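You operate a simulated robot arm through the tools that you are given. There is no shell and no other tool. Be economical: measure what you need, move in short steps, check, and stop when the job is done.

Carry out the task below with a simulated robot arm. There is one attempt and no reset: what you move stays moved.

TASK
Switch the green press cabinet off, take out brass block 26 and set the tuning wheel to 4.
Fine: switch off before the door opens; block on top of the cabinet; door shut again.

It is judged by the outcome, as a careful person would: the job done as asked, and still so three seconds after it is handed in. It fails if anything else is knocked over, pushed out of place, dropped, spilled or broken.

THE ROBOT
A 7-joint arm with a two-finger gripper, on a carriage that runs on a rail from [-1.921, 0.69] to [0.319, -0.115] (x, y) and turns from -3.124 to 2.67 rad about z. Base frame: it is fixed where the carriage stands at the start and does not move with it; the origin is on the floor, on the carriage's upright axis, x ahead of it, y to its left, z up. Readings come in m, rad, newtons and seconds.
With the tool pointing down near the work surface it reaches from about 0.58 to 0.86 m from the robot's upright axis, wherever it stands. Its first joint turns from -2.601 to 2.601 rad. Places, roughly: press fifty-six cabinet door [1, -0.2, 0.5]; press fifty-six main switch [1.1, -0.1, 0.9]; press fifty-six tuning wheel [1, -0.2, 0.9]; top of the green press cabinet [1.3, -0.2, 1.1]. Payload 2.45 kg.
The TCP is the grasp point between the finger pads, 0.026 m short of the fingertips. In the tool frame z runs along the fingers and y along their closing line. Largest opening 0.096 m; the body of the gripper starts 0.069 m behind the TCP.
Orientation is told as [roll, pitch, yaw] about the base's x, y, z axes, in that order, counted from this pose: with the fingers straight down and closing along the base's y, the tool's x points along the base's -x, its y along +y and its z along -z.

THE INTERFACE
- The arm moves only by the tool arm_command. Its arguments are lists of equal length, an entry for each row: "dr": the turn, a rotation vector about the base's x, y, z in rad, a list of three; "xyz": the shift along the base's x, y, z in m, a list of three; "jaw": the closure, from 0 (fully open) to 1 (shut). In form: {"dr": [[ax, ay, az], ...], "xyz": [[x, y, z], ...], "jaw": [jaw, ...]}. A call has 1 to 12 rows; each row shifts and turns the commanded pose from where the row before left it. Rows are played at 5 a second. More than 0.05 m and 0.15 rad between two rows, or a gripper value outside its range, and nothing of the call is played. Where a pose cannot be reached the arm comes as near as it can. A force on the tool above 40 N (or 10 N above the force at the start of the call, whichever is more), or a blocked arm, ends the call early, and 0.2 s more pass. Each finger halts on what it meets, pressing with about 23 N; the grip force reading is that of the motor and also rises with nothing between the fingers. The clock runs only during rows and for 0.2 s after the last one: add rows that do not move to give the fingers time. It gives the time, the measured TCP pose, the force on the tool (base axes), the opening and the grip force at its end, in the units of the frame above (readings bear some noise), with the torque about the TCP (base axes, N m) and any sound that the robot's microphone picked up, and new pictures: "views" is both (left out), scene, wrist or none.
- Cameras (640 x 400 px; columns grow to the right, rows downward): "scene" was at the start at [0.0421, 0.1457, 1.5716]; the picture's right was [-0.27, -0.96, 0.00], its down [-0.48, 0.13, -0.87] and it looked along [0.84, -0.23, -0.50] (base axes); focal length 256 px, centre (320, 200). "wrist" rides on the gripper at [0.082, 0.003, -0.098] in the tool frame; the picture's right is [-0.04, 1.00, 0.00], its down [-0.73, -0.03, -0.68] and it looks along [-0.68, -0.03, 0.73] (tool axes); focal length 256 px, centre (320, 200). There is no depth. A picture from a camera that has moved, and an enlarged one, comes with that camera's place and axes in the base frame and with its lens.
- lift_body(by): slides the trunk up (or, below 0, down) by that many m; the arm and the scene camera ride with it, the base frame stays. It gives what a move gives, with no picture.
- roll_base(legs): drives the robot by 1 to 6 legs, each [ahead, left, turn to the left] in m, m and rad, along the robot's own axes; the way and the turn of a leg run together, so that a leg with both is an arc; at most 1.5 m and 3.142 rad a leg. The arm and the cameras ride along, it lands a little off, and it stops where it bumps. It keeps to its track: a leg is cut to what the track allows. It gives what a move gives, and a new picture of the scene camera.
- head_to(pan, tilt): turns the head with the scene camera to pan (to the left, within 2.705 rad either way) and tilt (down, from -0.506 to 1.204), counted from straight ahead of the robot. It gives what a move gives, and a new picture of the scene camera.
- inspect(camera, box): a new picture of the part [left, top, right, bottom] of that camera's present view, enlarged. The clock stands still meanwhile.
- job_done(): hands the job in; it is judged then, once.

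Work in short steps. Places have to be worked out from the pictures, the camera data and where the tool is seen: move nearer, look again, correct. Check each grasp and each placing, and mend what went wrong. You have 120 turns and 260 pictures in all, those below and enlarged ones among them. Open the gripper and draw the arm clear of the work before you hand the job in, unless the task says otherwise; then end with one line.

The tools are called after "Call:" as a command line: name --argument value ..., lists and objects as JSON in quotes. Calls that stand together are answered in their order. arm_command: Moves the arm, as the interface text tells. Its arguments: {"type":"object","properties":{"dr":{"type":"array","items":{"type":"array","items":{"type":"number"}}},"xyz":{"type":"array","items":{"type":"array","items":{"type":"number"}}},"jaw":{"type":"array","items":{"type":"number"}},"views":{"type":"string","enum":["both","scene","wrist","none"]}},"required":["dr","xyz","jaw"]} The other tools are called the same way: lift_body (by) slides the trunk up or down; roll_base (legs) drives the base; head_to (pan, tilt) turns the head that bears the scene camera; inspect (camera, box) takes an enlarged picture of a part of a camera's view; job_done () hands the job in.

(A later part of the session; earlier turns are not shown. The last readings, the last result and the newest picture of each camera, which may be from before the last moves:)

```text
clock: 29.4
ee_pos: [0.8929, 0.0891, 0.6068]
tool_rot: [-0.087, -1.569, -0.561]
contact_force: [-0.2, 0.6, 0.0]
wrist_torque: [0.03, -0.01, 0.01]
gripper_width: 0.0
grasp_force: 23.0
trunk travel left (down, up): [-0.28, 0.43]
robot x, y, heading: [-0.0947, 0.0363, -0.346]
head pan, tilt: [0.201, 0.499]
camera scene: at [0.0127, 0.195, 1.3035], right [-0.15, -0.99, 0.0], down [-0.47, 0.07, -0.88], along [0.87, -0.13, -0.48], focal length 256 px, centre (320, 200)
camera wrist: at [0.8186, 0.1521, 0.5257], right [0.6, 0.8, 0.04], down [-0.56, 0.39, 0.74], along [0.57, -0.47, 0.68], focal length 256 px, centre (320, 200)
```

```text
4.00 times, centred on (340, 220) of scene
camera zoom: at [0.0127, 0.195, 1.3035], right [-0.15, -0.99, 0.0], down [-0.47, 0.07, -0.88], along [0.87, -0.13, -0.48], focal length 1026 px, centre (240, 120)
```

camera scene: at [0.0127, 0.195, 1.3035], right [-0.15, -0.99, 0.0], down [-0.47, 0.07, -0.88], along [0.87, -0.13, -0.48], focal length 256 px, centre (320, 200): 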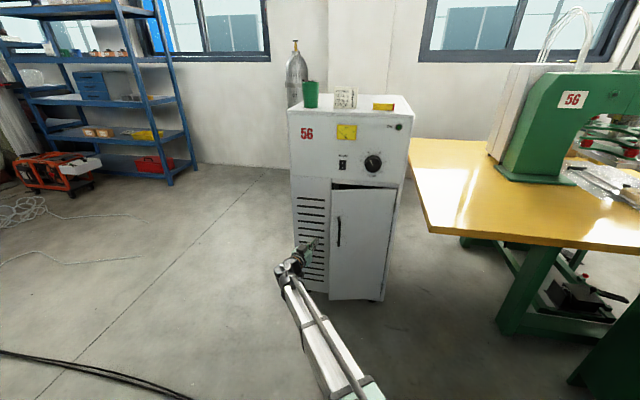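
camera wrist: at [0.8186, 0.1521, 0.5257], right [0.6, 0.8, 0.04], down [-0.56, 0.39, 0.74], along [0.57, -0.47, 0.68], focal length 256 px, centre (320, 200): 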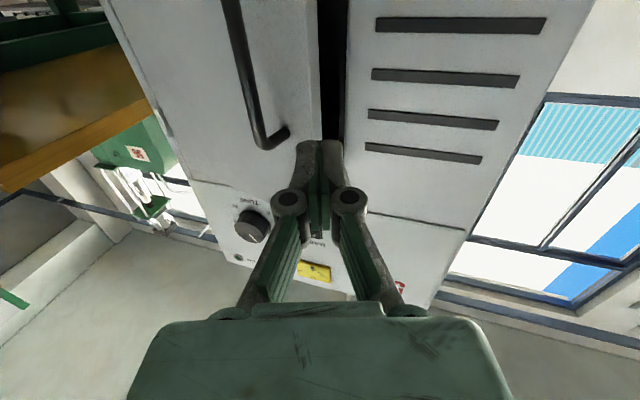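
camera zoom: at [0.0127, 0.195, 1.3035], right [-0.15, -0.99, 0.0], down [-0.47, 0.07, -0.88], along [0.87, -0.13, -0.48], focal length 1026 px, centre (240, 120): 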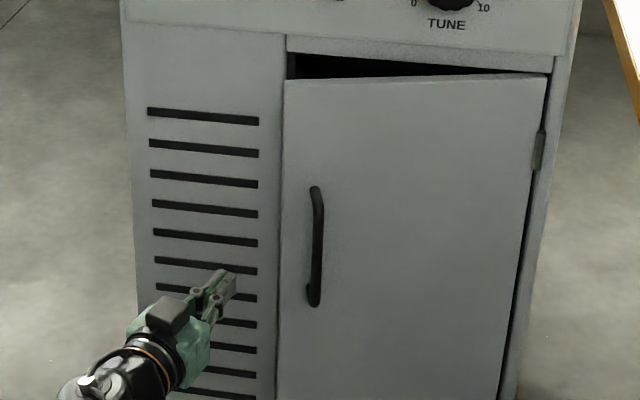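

The door's free edge is ~7 cm proud. I angle the tool further right (to ~0.8 rad) to slip the closed fingers behind the edge.

Call:
arm_command --dr '[[0, 0, -0.125], [0, 0, -0.125], [0, 0, -0.125], [0, 0, -0.125], [0, 0, 0]]' --xyz '[[0.0202, 0.0118, 0], [0.0202, 0.0118, 0], [0.0202, 0.0118, 0], [0.0202, 0.0118, 0], [0, 0, 0]]' --jaw '[1, 1, 1, 1, 1]'

Call:
inspect --camera "scene" --box '[270, 170, 390, 270]'

```text
clock: 30.6
ee_pos: [0.9718, 0.1372, 0.6068]
tool_rot: [-0.005, -1.568, -1.141]
contact_force: [-0.1, -0.1, 0.2]
wrist_torque: [-0.02, -0.04, 0.01]
gripper_width: 0.0001
grasp_force: 22.4
trunk travel left (down, up): [-0.28, 0.43]
robot x, y, heading: [-0.096, 0.0291, -0.346]
head pan, tilt: [0.201, 0.499]
camera scene: at [0.0127, 0.195, 1.3035], right [-0.15, -0.99, 0.0], down [-0.47, 0.07, -0.88], along [0.87, -0.13, -0.48], focal length 256 px, centre (320, 200)
camera wrist: at [0.9379, 0.2284, 0.5264], right [0.91, 0.41, 0.04], down [-0.3, 0.61, 0.74], along [0.28, -0.68, 0.68], focal length 256 px, centre (320, 200)
```

scene: 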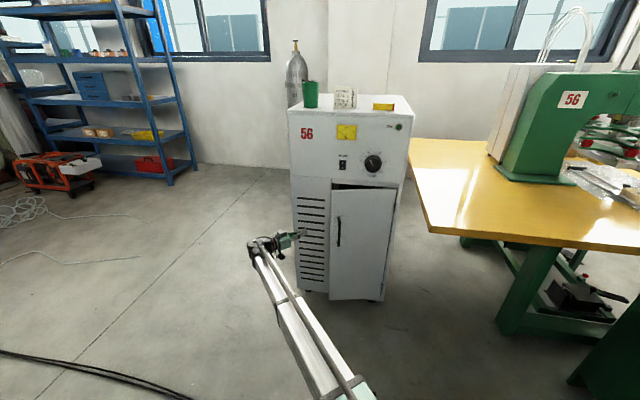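
wrist: 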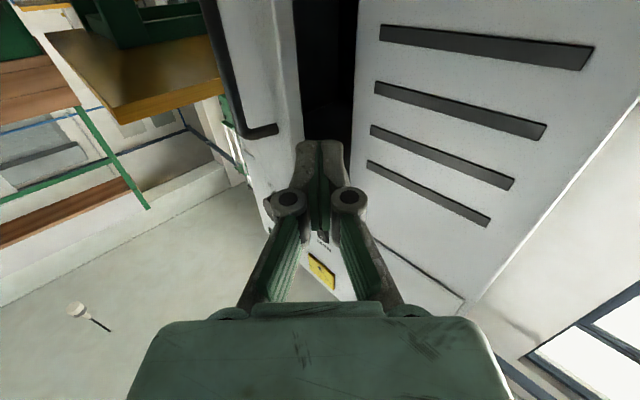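

```text
4.00 times, centred on (330, 220) of scene
camera zoom: at [0.0127, 0.195, 1.3035], right [-0.15, -0.99, 0.0], down [-0.47, 0.07, -0.88], along [0.87, -0.13, -0.48], focal length 1026 px, centre (280, 120)
```

zoom: 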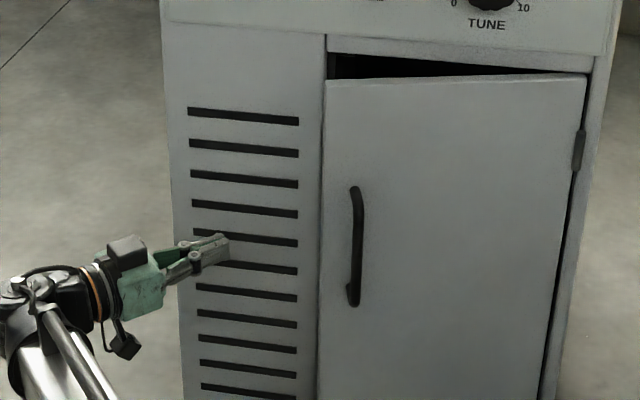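

The fingers point straight into the gap. I advance along the tool axis by 16 cm so the tips get behind the door edge.

Call:
arm_command --dr '[[0, 0, 0], [0, 0, 0], [0, 0, 0], [0, 0, 0], [0, 0, 0]]' --xyz '[[0.0171, -0.0375, 0], [0.0171, -0.0375, 0], [0.0171, -0.0375, 0], [0.0171, -0.0375, 0], [0, 0, 0]]' --jaw '[1, 1, 1, 1, 1]'

```text
clock: 31.8
ee_pos: [1.0403, -0.0107, 0.6072]
tool_rot: [0.076, -1.569, -1.227]
contact_force: [0.6, -0.2, 0.2]
wrist_torque: [0.01, 0.0, 0.0]
gripper_width: 0.0
grasp_force: 22.9
trunk travel left (down, up): [-0.28, 0.43]
robot x, y, heading: [-0.0929, 0.0315, -0.346]
head pan, tilt: [0.201, 0.499]
camera scene: at [0.0127, 0.195, 1.3035], right [-0.15, -0.99, 0.0], down [-0.47, 0.07, -0.88], along [0.87, -0.13, -0.48], focal length 256 px, centre (320, 200)
camera wrist: at [1.0053, 0.0796, 0.5258], right [0.91, 0.41, 0.04], down [-0.31, 0.61, 0.73], along [0.28, -0.68, 0.68], focal length 256 px, centre (320, 200)
```

scene: 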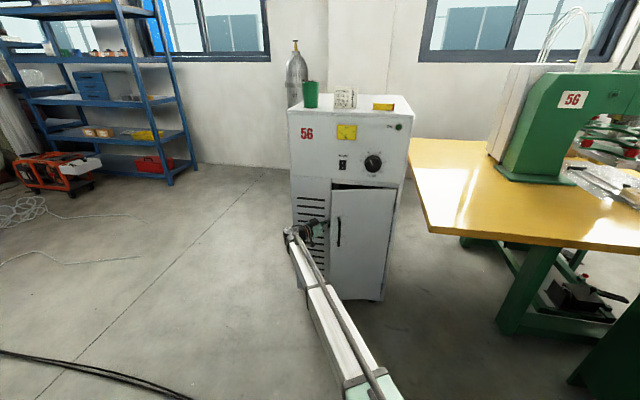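
wrist: 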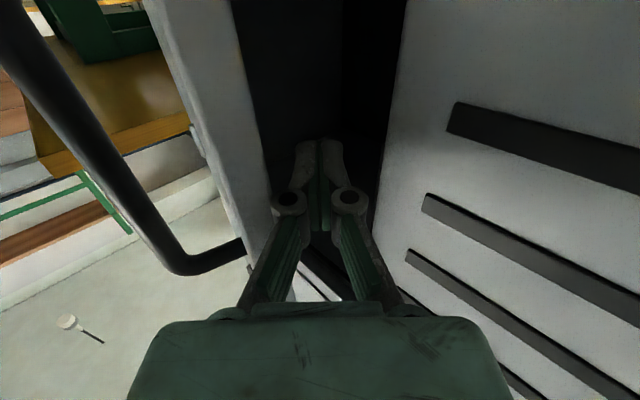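

The fingertips are behind the door edge, no contact force. I draw the door open along its arc.

Call:
arm_command --dr '[[0, 0, 0], [0, 0, 0], [0, 0, 0], [0, 0, 0], [0, 0, 0]]' --xyz '[[-0.0393, 0.0089, 0], [-0.0393, 0.0089, 0], [-0.0404, -0.0088, 0], [-0.0404, -0.0088, 0], [0, 0, 0]]' --jaw '[1, 1, 1, 1, 1]'

```text
clock: 33.0
ee_pos: [0.883, -0.0131, 0.6071]
tool_rot: [0.128, -1.568, -1.276]
contact_force: [-0.5, 0.2, 0.0]
wrist_torque: [0.0, -0.01, 0.03]
gripper_width: 0.0
grasp_force: 22.8
trunk travel left (down, up): [-0.28, 0.43]
robot x, y, heading: [-0.0985, 0.0341, -0.349]
head pan, tilt: [0.201, 0.499]
camera scene: at [0.0127, 0.195, 1.3035], right [-0.15, -0.99, 0.0], down [-0.47, 0.07, -0.88], along [0.87, -0.13, -0.48], focal length 256 px, centre (320, 200)
camera wrist: at [0.8479, 0.078, 0.5253], right [0.91, 0.41, 0.04], down [-0.31, 0.61, 0.73], along [0.28, -0.68, 0.68], focal length 256 px, centre (320, 200)
```

scene: 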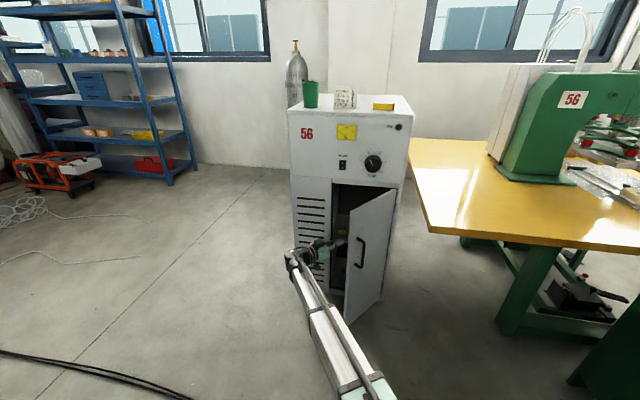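
wrist: 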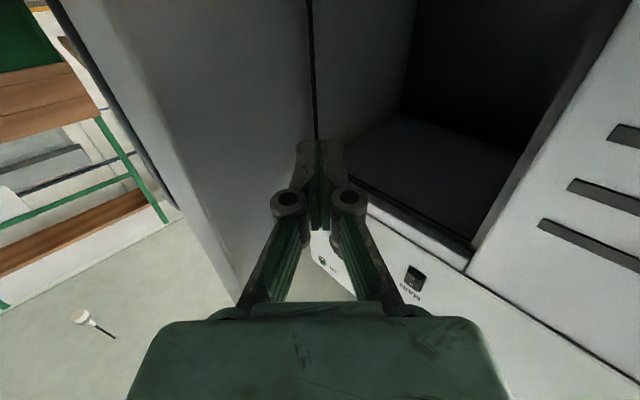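

The door is ~50° open and a shelf space is visible. I keep pushing it to the right.

Call:
arm_command --dr '[[0, 0, 0], [0, 0, 0], [0, 0, 0], [0, 0, 0], [0, 0, 0]]' --xyz '[[-0.0296, -0.0318, 0], [-0.0296, -0.0318, 0], [-0.0247, -0.0389, 0], [-0.0247, -0.0389, 0], [0, 0, 0]]' --jaw '[1, 1, 1, 1, 1]'

Call:
inspect --camera "scene" --box '[280, 160, 440, 310]'

```text
clock: 34.2
ee_pos: [0.776, -0.1534, 0.6068]
tool_rot: [-0.04, -1.569, -1.106]
contact_force: [-0.9, -0.9, 0.4]
wrist_torque: [-0.02, -0.01, 0.03]
gripper_width: 0.0
grasp_force: 22.8
trunk travel left (down, up): [-0.28, 0.43]
robot x, y, heading: [-0.0927, 0.0344, -0.347]
head pan, tilt: [0.201, 0.499]
camera scene: at [0.0127, 0.195, 1.3035], right [-0.15, -0.99, 0.0], down [-0.47, 0.07, -0.88], along [0.87, -0.13, -0.48], focal length 256 px, centre (320, 200)
camera wrist: at [0.7404, -0.0626, 0.5254], right [0.91, 0.41, 0.04], down [-0.31, 0.61, 0.73], along [0.28, -0.68, 0.68], focal length 256 px, centre (320, 200)
```

scene: 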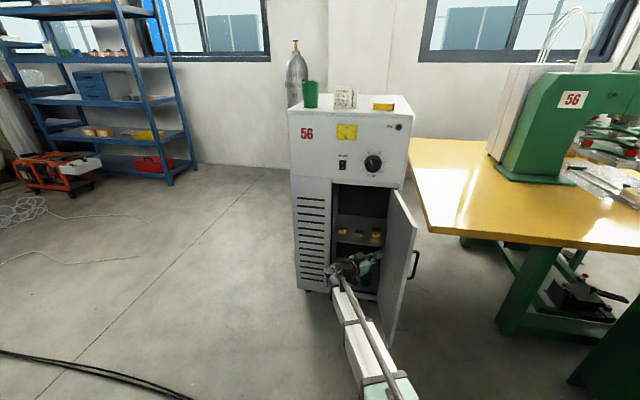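
wrist: 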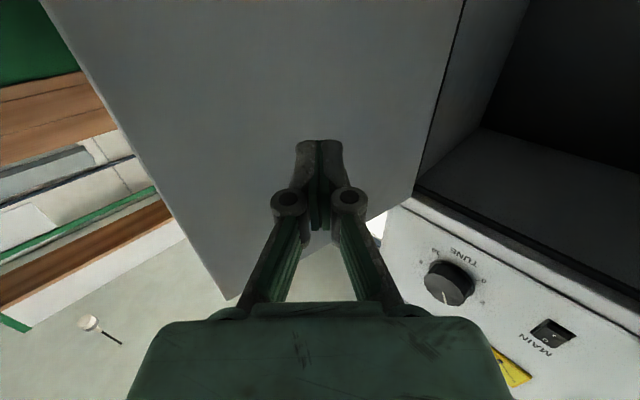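

```text
2.67 times, centred on (360, 235) of scene
camera zoom: at [0.0127, 0.195, 1.3035], right [-0.15, -0.99, 0.0], down [-0.47, 0.07, -0.88], along [0.87, -0.13, -0.48], focal length 684 px, centre (213, 107)
```

zoom: 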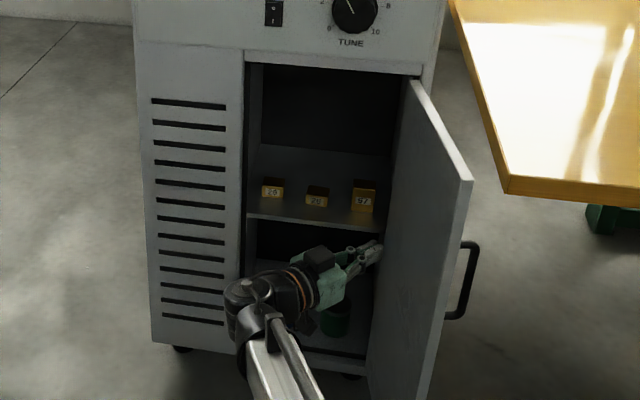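

The door is nearly 90° open and three brass blocks stand on a shelf. I push a bit more, then back the arm off to the left and read the labels.

Call:
arm_command --dr '[[0, 0, 0], [0, 0, 0], [0, 0, 0], [0, 0, 0.1], [0, 0, 0.14], [0, 0, 0.14], [0, 0, 0.14], [0, 0, 0.14], [0, 0, 0.14]]' --xyz '[[-0.0068, -0.0188, 0], [-0.0068, -0.0188, 0], [0, 0, 0], [-0.018, 0.039, 0], [-0.018, 0.039, 0], [-0.018, 0.039, 0], [-0.018, 0.039, 0], [-0.04, 0.02, 0], [-0.04, 0.02, 0]]' --jaw '[1, 1, 1, 1, 1, 1, 1, 1, 1]' --views "scene"

Call:
inspect --camera "scene" --box '[325, 180, 405, 255]'

Call:
inspect --camera "scene" --box '[336, 222, 384, 252]'

```text
clock: 36.2
ee_pos: [0.6097, 0.0068, 0.6071]
tool_rot: [0.243, -1.567, -0.59]
contact_force: [-0.4, -0.7, 0.2]
wrist_torque: [-0.02, 0.0, 0.01]
gripper_width: 0.0002
grasp_force: 23.1
trunk travel left (down, up): [-0.28, 0.43]
robot x, y, heading: [-0.0929, 0.0346, -0.344]
head pan, tilt: [0.201, 0.499]
camera scene: at [0.0129, 0.195, 1.3035], right [-0.15, -0.99, 0.0], down [-0.47, 0.07, -0.88], along [0.87, -0.13, -0.48], focal length 256 px, centre (320, 200)
```

scene: 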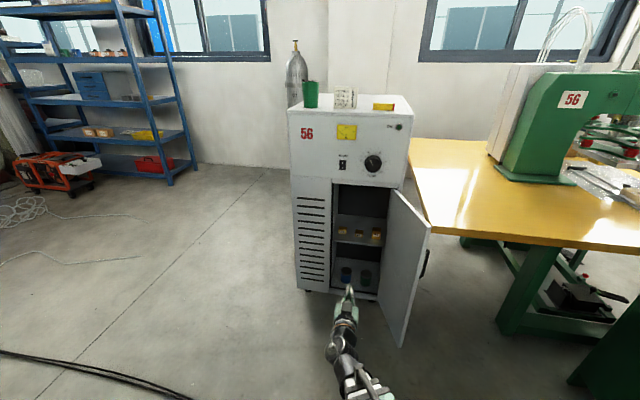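

```text
5.33 times, centred on (365, 218) of scene
camera zoom: at [0.0129, 0.195, 1.3035], right [-0.15, -0.99, 0.0], down [-0.47, 0.07, -0.88], along [0.87, -0.13, -0.48], focal length 1367 px, centre (80, 107)
```

zoom: 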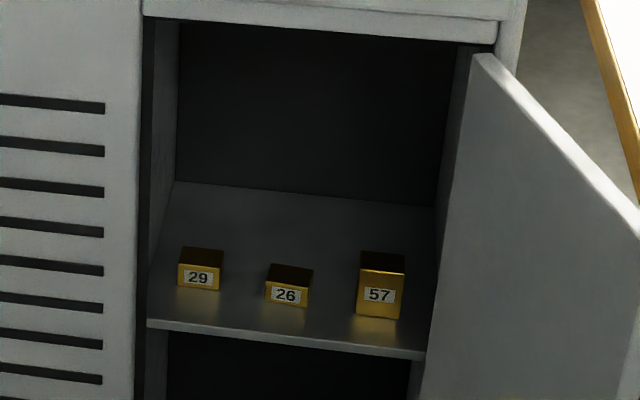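

```text
13.33 times, centred on (360, 237) of scene
camera zoom: at [0.0129, 0.195, 1.3035], right [-0.15, -0.99, 0.0], down [-0.47, 0.07, -0.88], along [0.87, -0.13, -0.48], focal length 3419 px, centre (-213, -293)
```

zoom: 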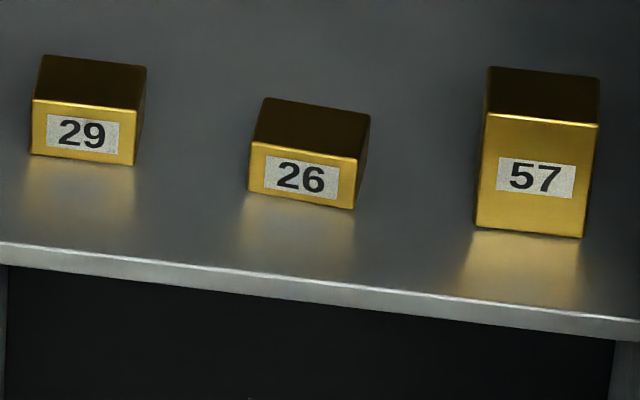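

The middle block is 26, its front at about s≈1.08, lateral 0.21, shelf z≈0.467. I lower the trunk 10 cm and drive 15 cm nearer for reach and a better view.

Call:
lift_body --by -0.1

Call:
roll_base --legs '[[0.15, 0, 0]]'

Call:
inspect --camera "scene" --box '[330, 210, 426, 270]'

```text
clock: 37.6
ee_pos: [0.6108, 0.0051, 0.5062]
tool_rot: [0.044, -1.57, -0.393]
contact_force: [0.7, -0.3, 0.0]
wrist_torque: [-0.01, 0.0, 0.01]
gripper_width: 0.0
grasp_force: 22.7
trunk travel left (down, up): [-0.18, 0.53]
robot x, y, heading: [-0.0928, 0.0359, -0.349]
head pan, tilt: [0.201, 0.499]
```

```text
clock: 38.9
ee_pos: [0.7484, -0.0454, 0.5068]
tool_rot: [0.061, -1.572, -0.408]
contact_force: [0.4, 0.3, 0.1]
wrist_torque: [-0.01, 0.01, -0.03]
gripper_width: 0.0
grasp_force: 22.9
trunk travel left (down, up): [-0.18, 0.53]
robot x, y, heading: [0.0452, -0.0164, -0.346]
head pan, tilt: [0.201, 0.499]
camera scene: at [0.1513, 0.1452, 1.2035], right [-0.15, -0.99, 0.0], down [-0.47, 0.07, -0.88], along [0.87, -0.13, -0.48], focal length 256 px, centre (320, 200)
```

scene: 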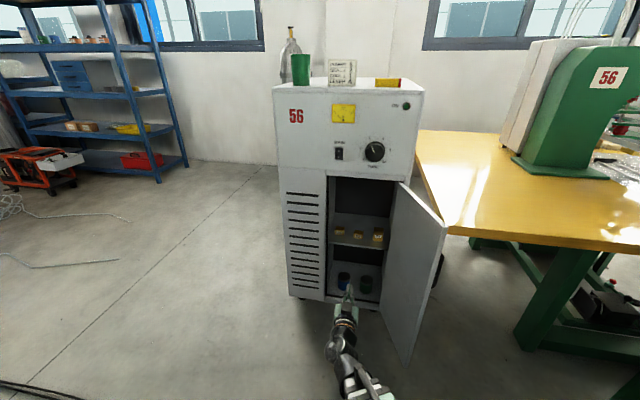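

```text
6.67 times, centred on (378, 240) of scene
camera zoom: at [0.1513, 0.1452, 1.2035], right [-0.15, -0.99, 0.0], down [-0.47, 0.07, -0.88], along [0.87, -0.13, -0.48], focal length 1709 px, centre (-67, -67)
```

zoom: 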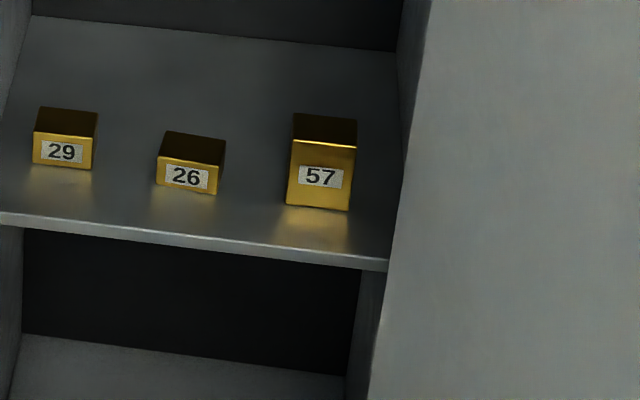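

The two views are nearly parallel, so I need a wrist view. I raise the tool 10 cm, pitch it down ~0.6 rad and open the jaws to see the shelf level with the block.

Call:
arm_command --dr '[[0.0505, 0.1395, 0], [0.0505, 0.1395, 0], [0.0505, 0.1395, 0], [0.0505, 0.1395, 0], [0, 0, 0], [0, 0, 0], [0, 0, 0]]' --xyz '[[0, 0, 0.02], [0, 0, 0.02], [0, 0, 0.02], [0, 0, 0.02], [0.0376, -0.0136, 0], [0.0376, -0.0136, 0], [0, 0, 0]]' --jaw '[1, 0.35, 0.35, 0.35, 0.35, 0.35, 0.35]'

Call:
inspect --camera "wrist" --box '[160, 0, 480, 200]'

```text
clock: 40.5
ee_pos: [0.8247, -0.0714, 0.5841]
tool_rot: [0.001, -0.976, -0.349]
contact_force: [-0.1, 0.3, 0.3]
wrist_torque: [-0.03, -0.01, -0.03]
gripper_width: 0.0625
grasp_force: 0.1
trunk travel left (down, up): [-0.18, 0.53]
robot x, y, heading: [0.0458, -0.0192, -0.349]
head pan, tilt: [0.201, 0.499]
camera scene: at [0.1513, 0.1452, 1.2035], right [-0.15, -0.99, 0.0], down [-0.47, 0.07, -0.88], along [0.87, -0.13, -0.48], focal length 256 px, centre (320, 200)
camera wrist: at [0.7093, -0.026, 0.5725], right [0.36, 0.93, 0.03], down [-0.15, 0.02, 0.99], along [0.92, -0.36, 0.15], focal length 256 px, centre (320, 200)
```

scene: 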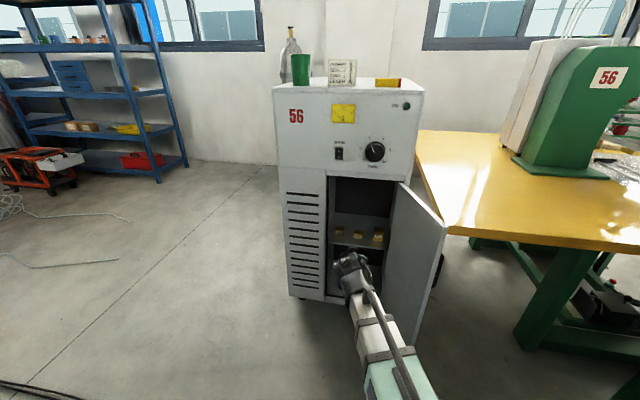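
wrist: 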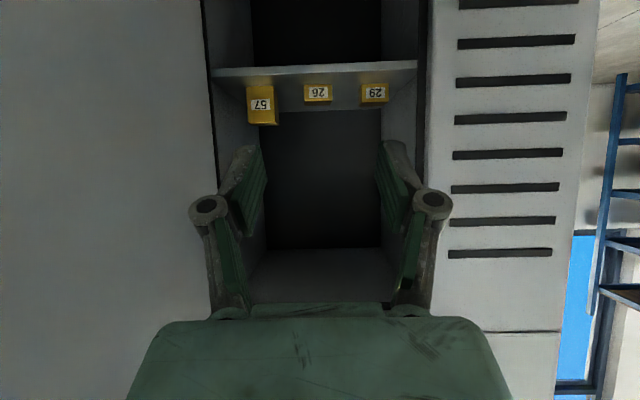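

```text
2.00 times, centred on (320, 100) of wrist
camera zoom: at [0.7093, -0.026, 0.5725], right [0.36, 0.93, 0.03], down [-0.15, 0.02, 0.99], along [0.92, -0.36, 0.15], focal length 512 px, centre (320, 400)
```

zoom: 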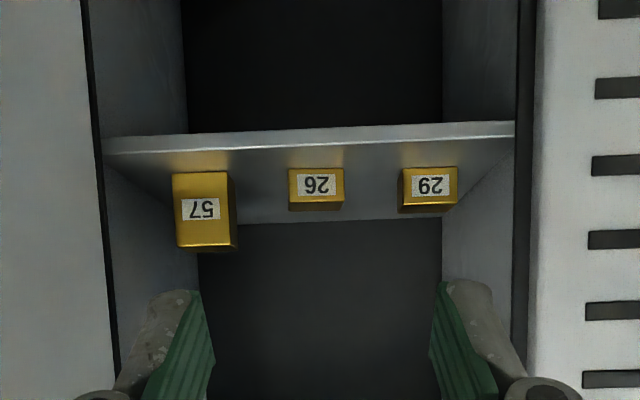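

Triangulation puts block 26's front at s≈1.10, lateral 0.209, shelf z≈0.453, block ~44×26 mm. I approach to just before the shelf edge with the jaw ~6 cm open.

Call:
arm_command --dr '[[0, 0, -0.05], [0, 0, 0], [0, 0, 0], [0, 0, 0], [0, 0, 0], [0, 0, 0], [0, 0, 0]]' --xyz '[[0.0358, -0.0137, -0.0123], [0.0358, -0.0137, -0.0123], [0.0358, -0.0137, -0.0123], [0.0358, -0.0137, -0.0123], [0.0358, -0.0137, -0.0123], [0.0358, -0.0137, -0.0123], [0, 0, 0]]' --jaw '[0.3, 0.3, 0.3, 0.3, 0.3, 0.3, 0.3]'

Call:
inspect --camera "scene" --box '[330, 210, 426, 270]'

Call:
inspect --camera "wrist" --box '[160, 0, 480, 200]'

```text
clock: 42.1
ee_pos: [1.0387, -0.1544, 0.5114]
tool_rot: [-0.001, -0.975, -0.395]
contact_force: [0.7, -0.4, -0.8]
wrist_torque: [-0.01, 0.0, -0.01]
gripper_width: 0.0671
grasp_force: 0.1
trunk travel left (down, up): [-0.18, 0.53]
robot x, y, heading: [0.0465, -0.0174, -0.352]
head pan, tilt: [0.201, 0.499]
camera scene: at [0.1513, 0.1452, 1.2035], right [-0.15, -0.99, 0.0], down [-0.47, 0.07, -0.88], along [0.87, -0.13, -0.48], focal length 256 px, centre (320, 200)
camera wrist: at [0.9252, -0.1017, 0.5], right [0.41, 0.91, 0.03], down [-0.15, 0.03, 0.99], along [0.9, -0.41, 0.15], focal length 256 px, centre (320, 200)
```

scene: 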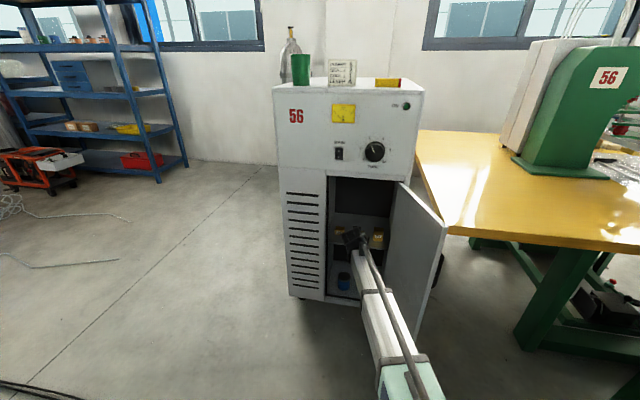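
wrist: 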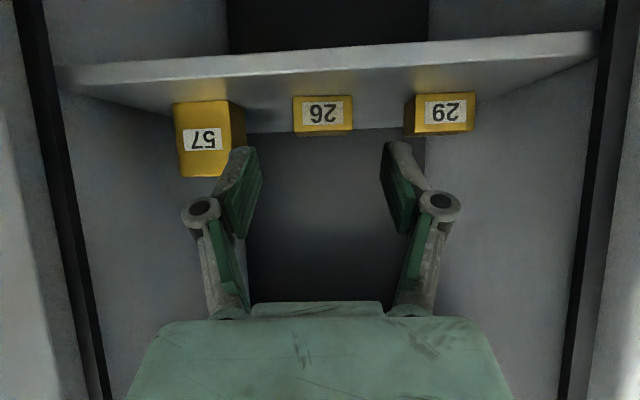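

```text
6.67 times, centred on (378, 240) of scene
camera zoom: at [0.1513, 0.1452, 1.2035], right [-0.15, -0.99, 0.0], down [-0.47, 0.07, -0.88], along [0.87, -0.13, -0.48], focal length 1709 px, centre (-67, -67)
```

zoom: 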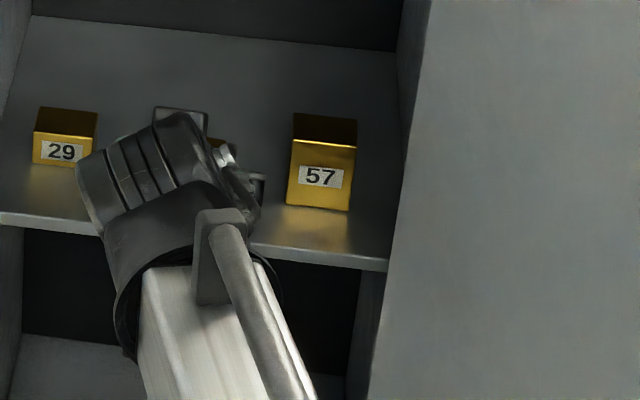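

```text
2.00 times, centred on (320, 100) of wrist
camera zoom: at [0.9252, -0.1017, 0.5], right [0.41, 0.91, 0.03], down [-0.15, 0.03, 0.99], along [0.9, -0.41, 0.15], focal length 512 px, centre (320, 400)
```

zoom: 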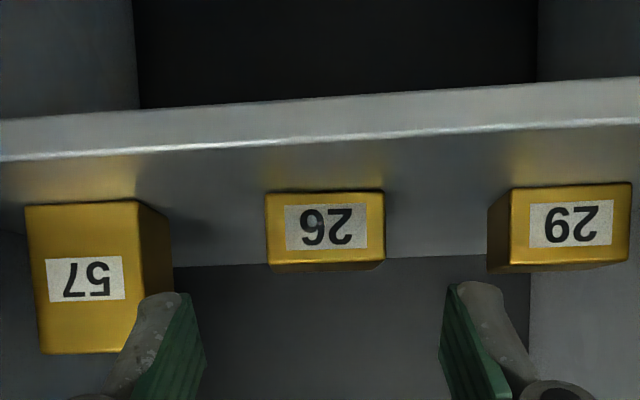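

The estimate is confirmed (front at 1.097, lateral 0.208). I move the open fingers around block 26 and down to grip height.

Call:
arm_command --dr '[[0, 0, 0], [0, 0, 0], [0, 0, 0], [0, 0, 0]]' --xyz '[[0.0282, -0.0107, -0.01], [0.0318, -0.012, -0.01], [0, 0, -0.009], [0, 0, 0]]' --jaw '[0.3, 0.3, 0.3, 0.3]' --views "wrist"

```text
clock: 43.1
ee_pos: [1.1007, -0.1768, 0.4835]
tool_rot: [0.001, -0.974, -0.396]
contact_force: [0.5, -0.2, -0.4]
wrist_torque: [-0.02, 0.04, 0.01]
gripper_width: 0.0671
grasp_force: 0.0
trunk travel left (down, up): [-0.18, 0.53]
robot x, y, heading: [0.0467, -0.0217, -0.35]
head pan, tilt: [0.201, 0.499]
camera wrist: at [0.9856, -0.1244, 0.4719], right [0.41, 0.91, 0.03], down [-0.15, 0.03, 0.99], along [0.9, -0.41, 0.15], focal length 256 px, centre (320, 200)
```

wrist: 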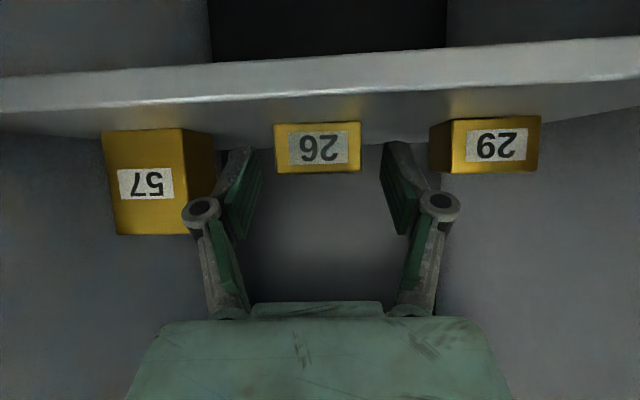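

The tips reach ~2 cm along the block's sides. I go 8 mm further, 2 mm lower, and close.

Call:
arm_command --dr '[[0, 0, 0], [0, 0, 0], [0, 0, 0], [0, 0, 0]]' --xyz '[[0.0074, -0.0031, -0.002], [0, 0, 0], [0, 0, 0], [0, 0, 0]]' --jaw '[0.3, 1, 1, 1]' --views "wrist"

```text
clock: 44.1
ee_pos: [1.1063, -0.1807, 0.4822]
tool_rot: [-0.001, -0.977, -0.397]
contact_force: [2.6, -0.8, 3.0]
wrist_torque: [0.12, -0.08, -0.05]
gripper_width: 0.0447
grasp_force: 23.0
trunk travel left (down, up): [-0.18, 0.53]
robot x, y, heading: [0.0471, -0.017, -0.347]
head pan, tilt: [0.201, 0.499]
camera wrist: at [0.9928, -0.128, 0.4701], right [0.41, 0.91, 0.03], down [-0.15, 0.03, 0.99], along [0.9, -0.41, 0.15], focal length 256 px, centre (320, 200)
```

wrist: 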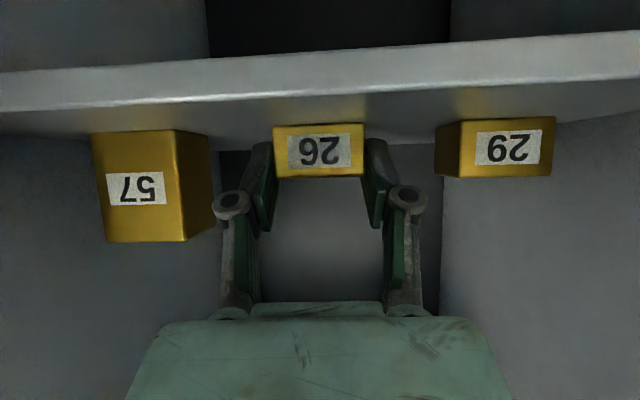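

Block 26 is gripped (44.7 mm). I lift it 3 cm, then withdraw straight out of the cabinet.

Call:
arm_command --dr '[[0, 0, 0], [0, 0, 0], [0, 0, 0], [0, 0, 0], [0, 0, 0], [0, 0, 0], [0, 0, 0], [0, 0, 0], [0, 0, 0]]' --xyz '[[0, 0, 0.015], [0, 0, 0.02], [0, 0, 0], [-0.0376, 0.0146, 0], [-0.0376, 0.0146, 0], [-0.0376, 0.0146, 0], [-0.0376, 0.0146, 0], [-0.0376, 0.0146, 0], [0, 0, 0]]' --jaw '[1, 1, 1, 1, 1, 1, 1, 1, 1]'

```text
clock: 46.1
ee_pos: [0.917, -0.1067, 0.5159]
tool_rot: [-0.002, -0.976, -0.399]
contact_force: [-0.4, -0.1, -0.4]
wrist_torque: [0.01, 0.01, -0.04]
gripper_width: 0.0
grasp_force: 22.6
trunk travel left (down, up): [-0.18, 0.53]
robot x, y, heading: [0.0417, -0.0185, -0.344]
head pan, tilt: [0.201, 0.499]
camera scene: at [0.1513, 0.1452, 1.2035], right [-0.15, -0.99, 0.0], down [-0.47, 0.07, -0.88], along [0.87, -0.13, -0.48], focal length 256 px, centre (320, 200)
camera wrist: at [0.803, -0.0551, 0.504], right [0.41, 0.91, 0.03], down [-0.15, 0.03, 0.99], along [0.9, -0.41, 0.15], focal length 256 px, centre (320, 200)
```

scene: 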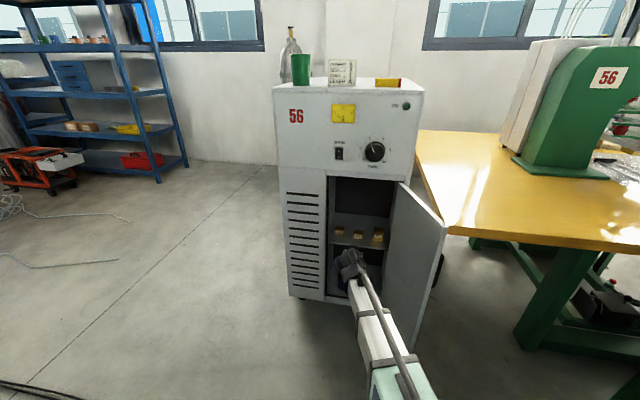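
wrist: 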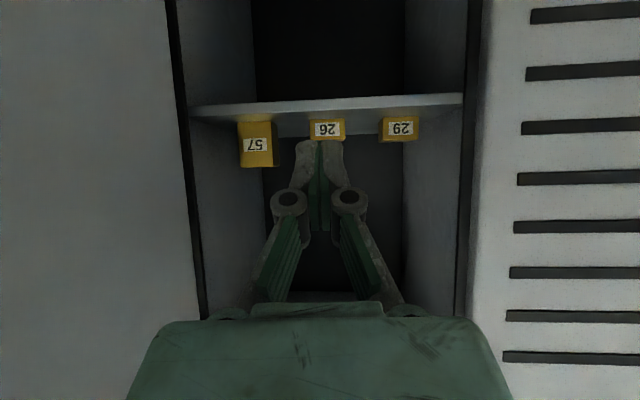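

The grip slipped off: the block remains on the shelf, seemingly upright. I look closely at its present position.

Call:
inspect --camera "wrist" --box '[220, 80, 440, 220]'

Call:
inspect --camera "scene" --box '[330, 210, 394, 250]'

```text
2.86 times, centred on (330, 150) of wrist
camera zoom: at [0.803, -0.0551, 0.504], right [0.41, 0.91, 0.03], down [-0.15, 0.03, 0.99], along [0.9, -0.41, 0.15], focal length 731 px, centre (291, 343)
```

zoom: 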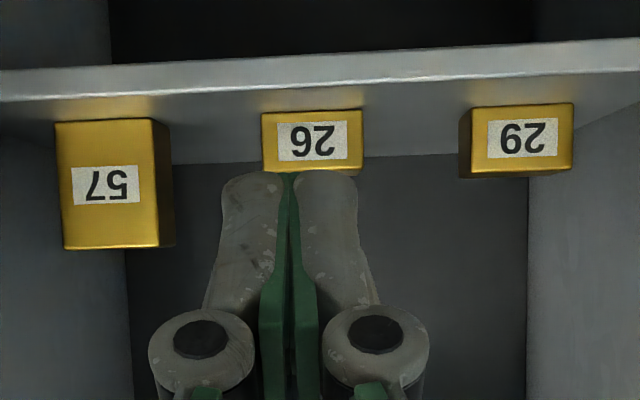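

```text
10.00 times, centred on (362, 230) of scene
camera zoom: at [0.1513, 0.1452, 1.2035], right [-0.15, -0.99, 0.0], down [-0.47, 0.07, -0.88], along [0.87, -0.13, -0.48], focal length 2564 px, centre (-100, -100)
```

zoom: 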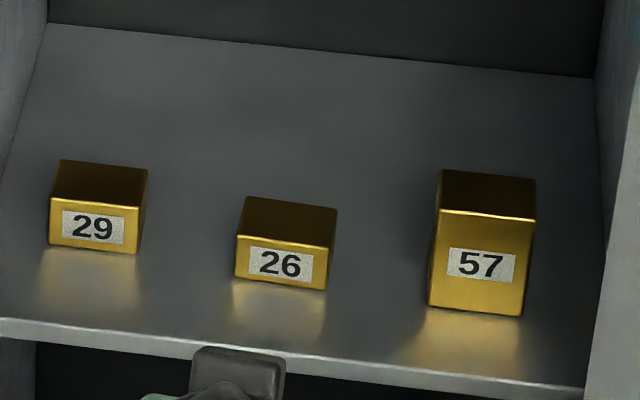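

Block 26 hasn't moved (front at 1.10, lateral 0.2075); only the bare tips held it. I flatten the tool to ~0.2 rad pitch so the ribbed pads can enclose it, and approach again.

Call:
arm_command --dr '[[-0.0513, -0.1227, 0], [-0.0513, -0.1227, 0], [-0.0513, -0.1227, 0], [0, 0, 0], [0, 0, 0], [0, 0, 0], [0, 0, 0], [0, 0, 0]]' --xyz '[[0, 0, 0], [0, 0, 0], [0, 0, 0], [0.0326, -0.0127, -0.0095], [0.0326, -0.0127, -0.0095], [0.0326, -0.0127, -0.0095], [0.0326, -0.0127, -0.0075], [0, 0, 0]]' --jaw '[0.27, 0.27, 0.27, 0.27, 0.27, 0.27, 0.27, 0.27]' --views "wrist"

Call:
inspect --camera "scene" --box '[330, 210, 394, 250]'

```text
clock: 47.9
ee_pos: [1.0491, -0.1581, 0.4781]
tool_rot: [0.002, -1.373, -0.4]
contact_force: [-0.9, 0.5, -0.1]
wrist_torque: [-0.01, 0.01, 0.0]
gripper_width: 0.0702
grasp_force: 0.1
trunk travel left (down, up): [-0.18, 0.53]
robot x, y, heading: [0.0487, -0.0164, -0.35]
head pan, tilt: [0.201, 0.499]
camera wrist: at [0.9492, -0.1119, 0.4181], right [0.39, 0.92, 0.04], down [-0.49, 0.17, 0.85], along [0.78, -0.35, 0.52], focal length 256 px, centre (320, 200)
```

wrist: 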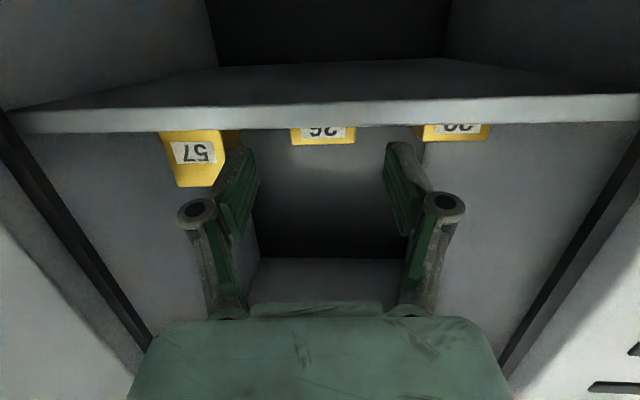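

```text
10.00 times, centred on (362, 230) of scene
camera zoom: at [0.1513, 0.1452, 1.2035], right [-0.15, -0.99, 0.0], down [-0.47, 0.07, -0.88], along [0.87, -0.13, -0.48], focal length 2564 px, centre (-100, -100)
```

zoom: 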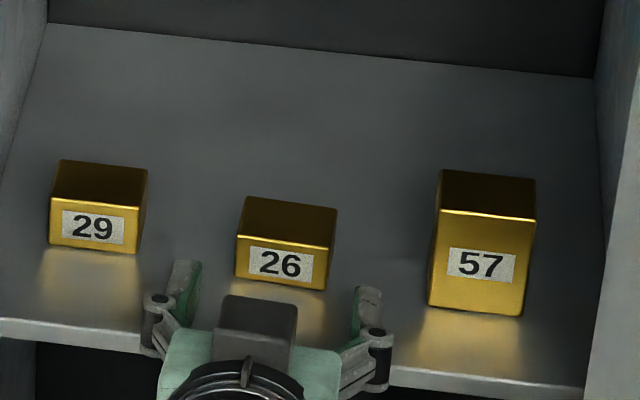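

Both fingers line up either side of block 26. I slide in 7 cm so the pads sit beside it.

Call:
arm_command --dr '[[0, 0, 0], [0, 0, 0], [0, 0, 0]]' --xyz '[[0.0346, -0.0129, -0.003], [0.0346, -0.0129, -0.003], [0, 0, 0]]' --jaw '[0.27, 0.27, 0.27]' --views "none"

Call:
inspect --camera "scene" --box '[330, 210, 394, 250]'

```text
clock: 48.7
ee_pos: [1.1183, -0.1852, 0.4727]
tool_rot: [0.003, -1.375, -0.401]
contact_force: [0.6, -0.4, 0.4]
wrist_torque: [-0.07, -0.01, 0.02]
gripper_width: 0.0699
grasp_force: 0.0
trunk travel left (down, up): [-0.18, 0.53]
robot x, y, heading: [0.0463, -0.0156, -0.344]
head pan, tilt: [0.201, 0.499]
```

```text
10.00 times, centred on (362, 230) of scene
camera zoom: at [0.1513, 0.1452, 1.2035], right [-0.15, -0.99, 0.0], down [-0.47, 0.07, -0.88], along [0.87, -0.13, -0.48], focal length 2564 px, centre (-100, -100)
```

zoom: 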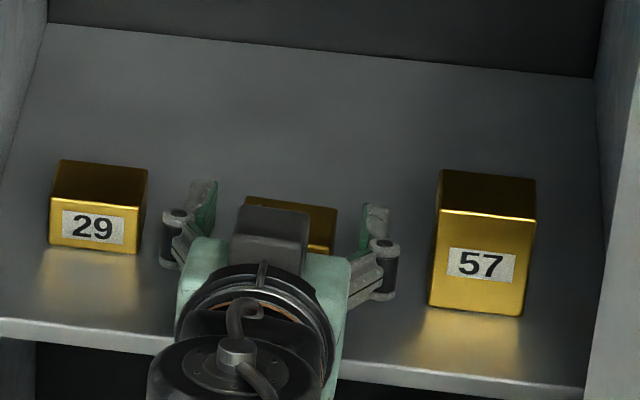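

The fingers now flank the whole block. I close and lift 2 cm, then check before withdrawing.

Call:
arm_command --dr '[[0, 0, 0], [0, 0, 0], [0, 0, 0], [0, 0, 0], [0, 0, 0], [0, 0, 0]]' --xyz '[[0, 0, 0], [0, 0, 0], [0, 0, 0], [0, 0, 0.01], [0, 0, 0.01], [0, 0, 0]]' --jaw '[1, 1, 1, 1, 1, 1]' --views "wrist"

Call:
inspect --camera "scene" --box '[330, 210, 394, 250]'

```text
clock: 50.1
ee_pos: [1.118, -0.1836, 0.4941]
tool_rot: [-0.002, -1.373, -0.396]
contact_force: [0.5, -0.2, -2.8]
wrist_torque: [-0.02, 0.03, 0.01]
gripper_width: 0.0444
grasp_force: 22.6
trunk travel left (down, up): [-0.18, 0.53]
robot x, y, heading: [0.049, -0.0138, -0.347]
head pan, tilt: [0.201, 0.499]
camera wrist: at [1.0176, -0.1371, 0.4332], right [0.39, 0.92, 0.04], down [-0.49, 0.18, 0.85], along [0.78, -0.36, 0.52], focal length 256 px, centre (320, 200)
```

wrist: 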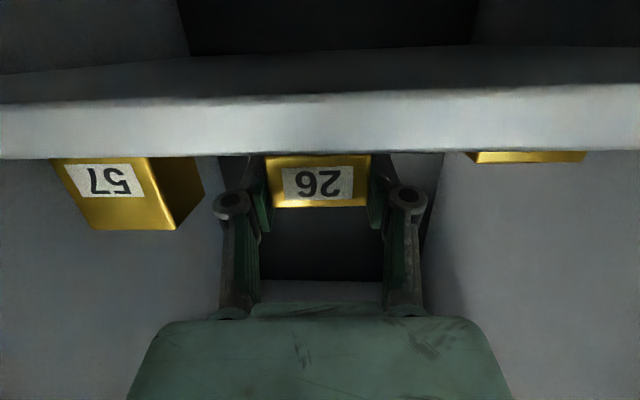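

```text
10.00 times, centred on (362, 230) of scene
camera zoom: at [0.1517, 0.1451, 1.2034], right [-0.15, -0.99, 0.0], down [-0.47, 0.07, -0.88], along [0.87, -0.13, -0.48], focal length 2564 px, centre (-100, -100)
```

zoom: 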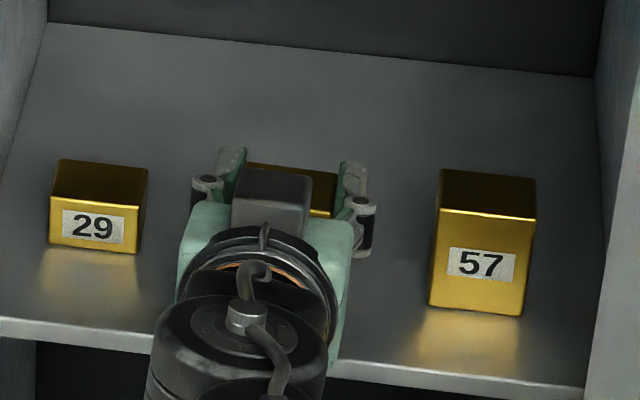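

The block is lifted (2.8 N load, 44 mm grip). I withdraw gently straight out.

Call:
arm_command --dr '[[0, 0, 0], [0, 0, 0], [0, 0, 0], [0, 0, 0], [0, 0, 0], [0, 0, 0], [0, 0, 0], [0, 0, 0], [0, 0, 0], [0, 0, 0], [0, 0, 0]]' --xyz '[[0, 0, 0.01], [-0.0282, 0.0112, 0], [-0.0282, 0.0112, 0], [-0.0282, 0.0112, 0], [-0.0282, 0.0112, 0], [-0.0282, 0.0112, 0], [-0.0282, 0.0112, 0], [-0.0282, 0.0112, 0], [-0.0282, 0.0112, 0], [-0.0282, 0.0112, 0], [0, 0, 0]]' --jaw '[1, 1, 1, 1, 1, 1, 1, 1, 1, 1, 1]'

```text
clock: 52.5
ee_pos: [0.8633, -0.0799, 0.5047]
tool_rot: [0.004, -1.375, -0.399]
contact_force: [-0.1, -0.8, -3.3]
wrist_torque: [0.02, -0.03, 0.03]
gripper_width: 0.0445
grasp_force: 22.6
trunk travel left (down, up): [-0.18, 0.53]
robot x, y, heading: [0.0408, -0.0181, -0.35]
head pan, tilt: [0.201, 0.499]
camera scene: at [0.1516, 0.1451, 1.2035], right [-0.15, -0.99, 0.0], down [-0.47, 0.07, -0.88], along [0.87, -0.13, -0.48], focal length 256 px, centre (320, 200)
camera wrist: at [0.7636, -0.0349, 0.4444], right [0.39, 0.92, 0.04], down [-0.49, 0.18, 0.85], along [0.78, -0.36, 0.52], focal length 256 px, centre (320, 200)
```

scene: 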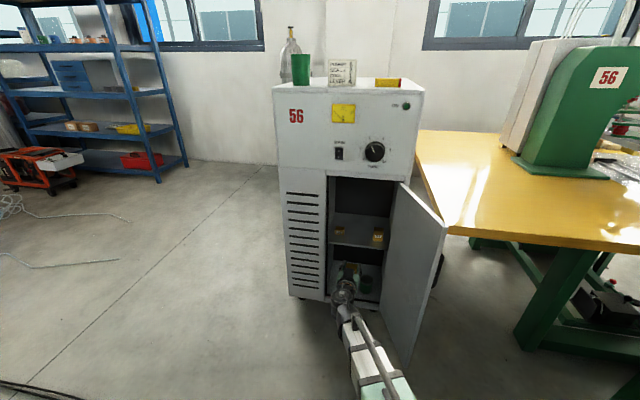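
wrist: 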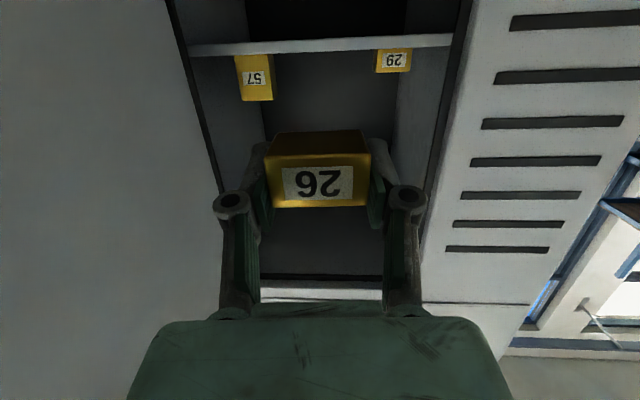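

The block is out and firmly held. I raise the trunk to bring it above the cabinet top, with the head tilted to watch.

Call:
lift_body --by 0.52

Call:
head_to --pan 0.22 --tilt 0.65

Call:
inspect --camera "scene" --box '[240, 100, 440, 225]'

```text
refused: 0.52 is not a number from -0.4 to 0.4
```

```text
clock: 53.2
ee_pos: [0.8645, -0.0809, 0.5045]
tool_rot: [0.003, -1.375, -0.399]
contact_force: [0.1, 1.0, -3.1]
wrist_torque: [0.02, -0.01, -0.02]
gripper_width: 0.0448
grasp_force: 23.0
trunk travel left (down, up): [-0.18, 0.53]
robot x, y, heading: [0.0428, -0.0183, -0.348]
head pan, tilt: [0.22, 0.649]
camera scene: at [0.1477, 0.1474, 1.1901], right [-0.13, -0.99, 0.0], down [-0.6, 0.08, -0.8], along [0.79, -0.1, -0.6], focal length 256 px, centre (320, 200)
```

scene: 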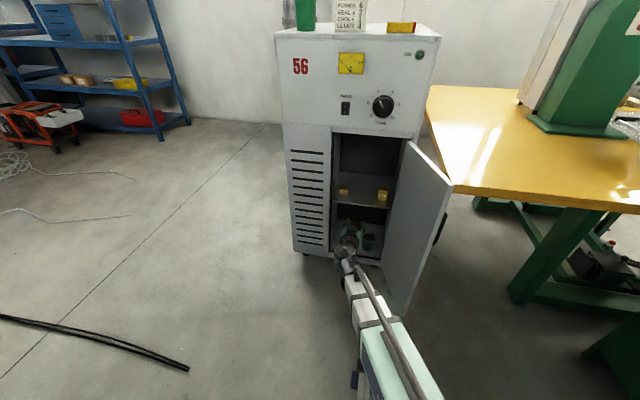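

```text
3.20 times, centred on (340, 162) of scene
camera zoom: at [0.1477, 0.1474, 1.1901], right [-0.13, -0.99, 0.0], down [-0.6, 0.08, -0.8], along [0.79, -0.1, -0.6], focal length 820 px, centre (256, 320)
```

zoom: 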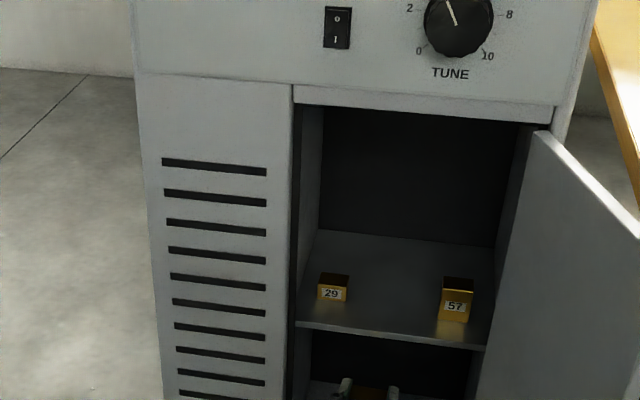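

The lift is limited to 0.4 m a call, so I do it in two; the two other blocks are undisturbed.

Call:
lift_body --by 0.4

Call:
lift_body --by 0.12

Call:
arm_command --dr '[[0, 0, 0], [0, 0, 0], [0, 0, 0], [0, 0, 0], [0, 0, 0]]' --xyz '[[0, 0, 0.04], [0, 0, 0.04], [0, 0, 0.04], [0, 0, 0.04], [0, 0, 0]]' --jaw '[1, 1, 1, 1, 1]'

Call:
inspect --camera "scene" --box '[260, 110, 420, 210]'

```text
clock: 57.0
ee_pos: [0.8644, -0.0804, 0.9044]
tool_rot: [0.002, -1.374, -0.399]
contact_force: [-0.2, 0.2, -4.1]
wrist_torque: [-0.04, 0.02, 0.01]
gripper_width: 0.0447
grasp_force: 23.2
trunk travel left (down, up): [-0.58, 0.13]
robot x, y, heading: [0.0502, -0.0202, -0.344]
head pan, tilt: [0.22, 0.649]
```

```text
clock: 58.5
ee_pos: [0.8646, -0.0814, 1.0253]
tool_rot: [0.002, -1.374, -0.399]
contact_force: [1.0, 1.1, -4.0]
wrist_torque: [-0.01, -0.03, -0.01]
gripper_width: 0.0446
grasp_force: 22.9
trunk travel left (down, up): [-0.7, 0.01]
robot x, y, heading: [0.0482, -0.0201, -0.348]
head pan, tilt: [0.22, 0.649]
```

```text
clock: 59.8
ee_pos: [0.8611, -0.081, 1.1873]
tool_rot: [0.001, -1.374, -0.399]
contact_force: [-1.4, -0.3, -3.6]
wrist_torque: [0.01, -0.01, 0.01]
gripper_width: 0.0446
grasp_force: 22.6
trunk travel left (down, up): [-0.7, 0.01]
robot x, y, heading: [0.0488, -0.0127, -0.353]
head pan, tilt: [0.22, 0.649]
camera scene: at [0.1477, 0.1474, 1.7101], right [-0.13, -0.99, 0.0], down [-0.6, 0.08, -0.8], along [0.79, -0.1, -0.6], focal length 256 px, centre (320, 200)
camera wrist: at [0.7614, -0.0347, 1.1269], right [0.39, 0.92, 0.04], down [-0.49, 0.17, 0.85], along [0.78, -0.36, 0.52], focal length 256 px, centre (320, 200)
```

scene: 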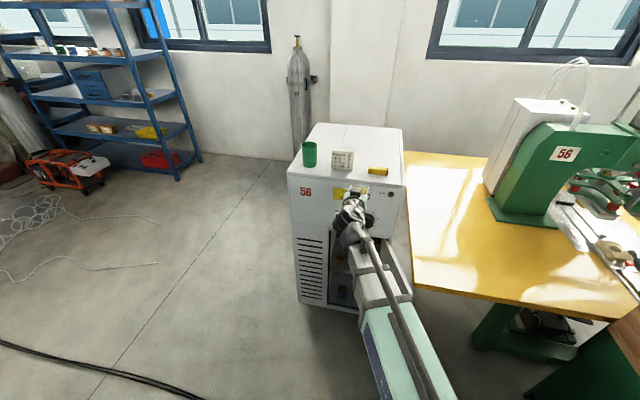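
wrist: 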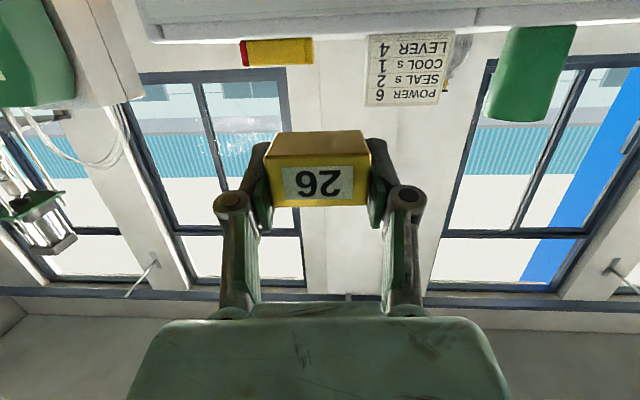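

```text
4.00 times, centred on (340, 160) of scene
camera zoom: at [0.1477, 0.1474, 1.7101], right [-0.13, -0.99, 0.0], down [-0.6, 0.08, -0.8], along [0.79, -0.1, -0.6], focal length 1026 px, centre (240, 360)
```

zoom: 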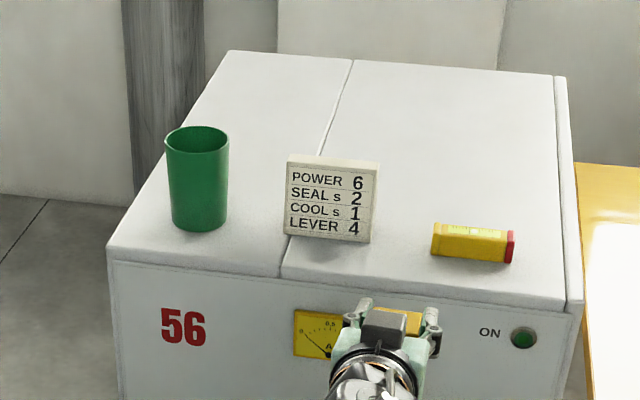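

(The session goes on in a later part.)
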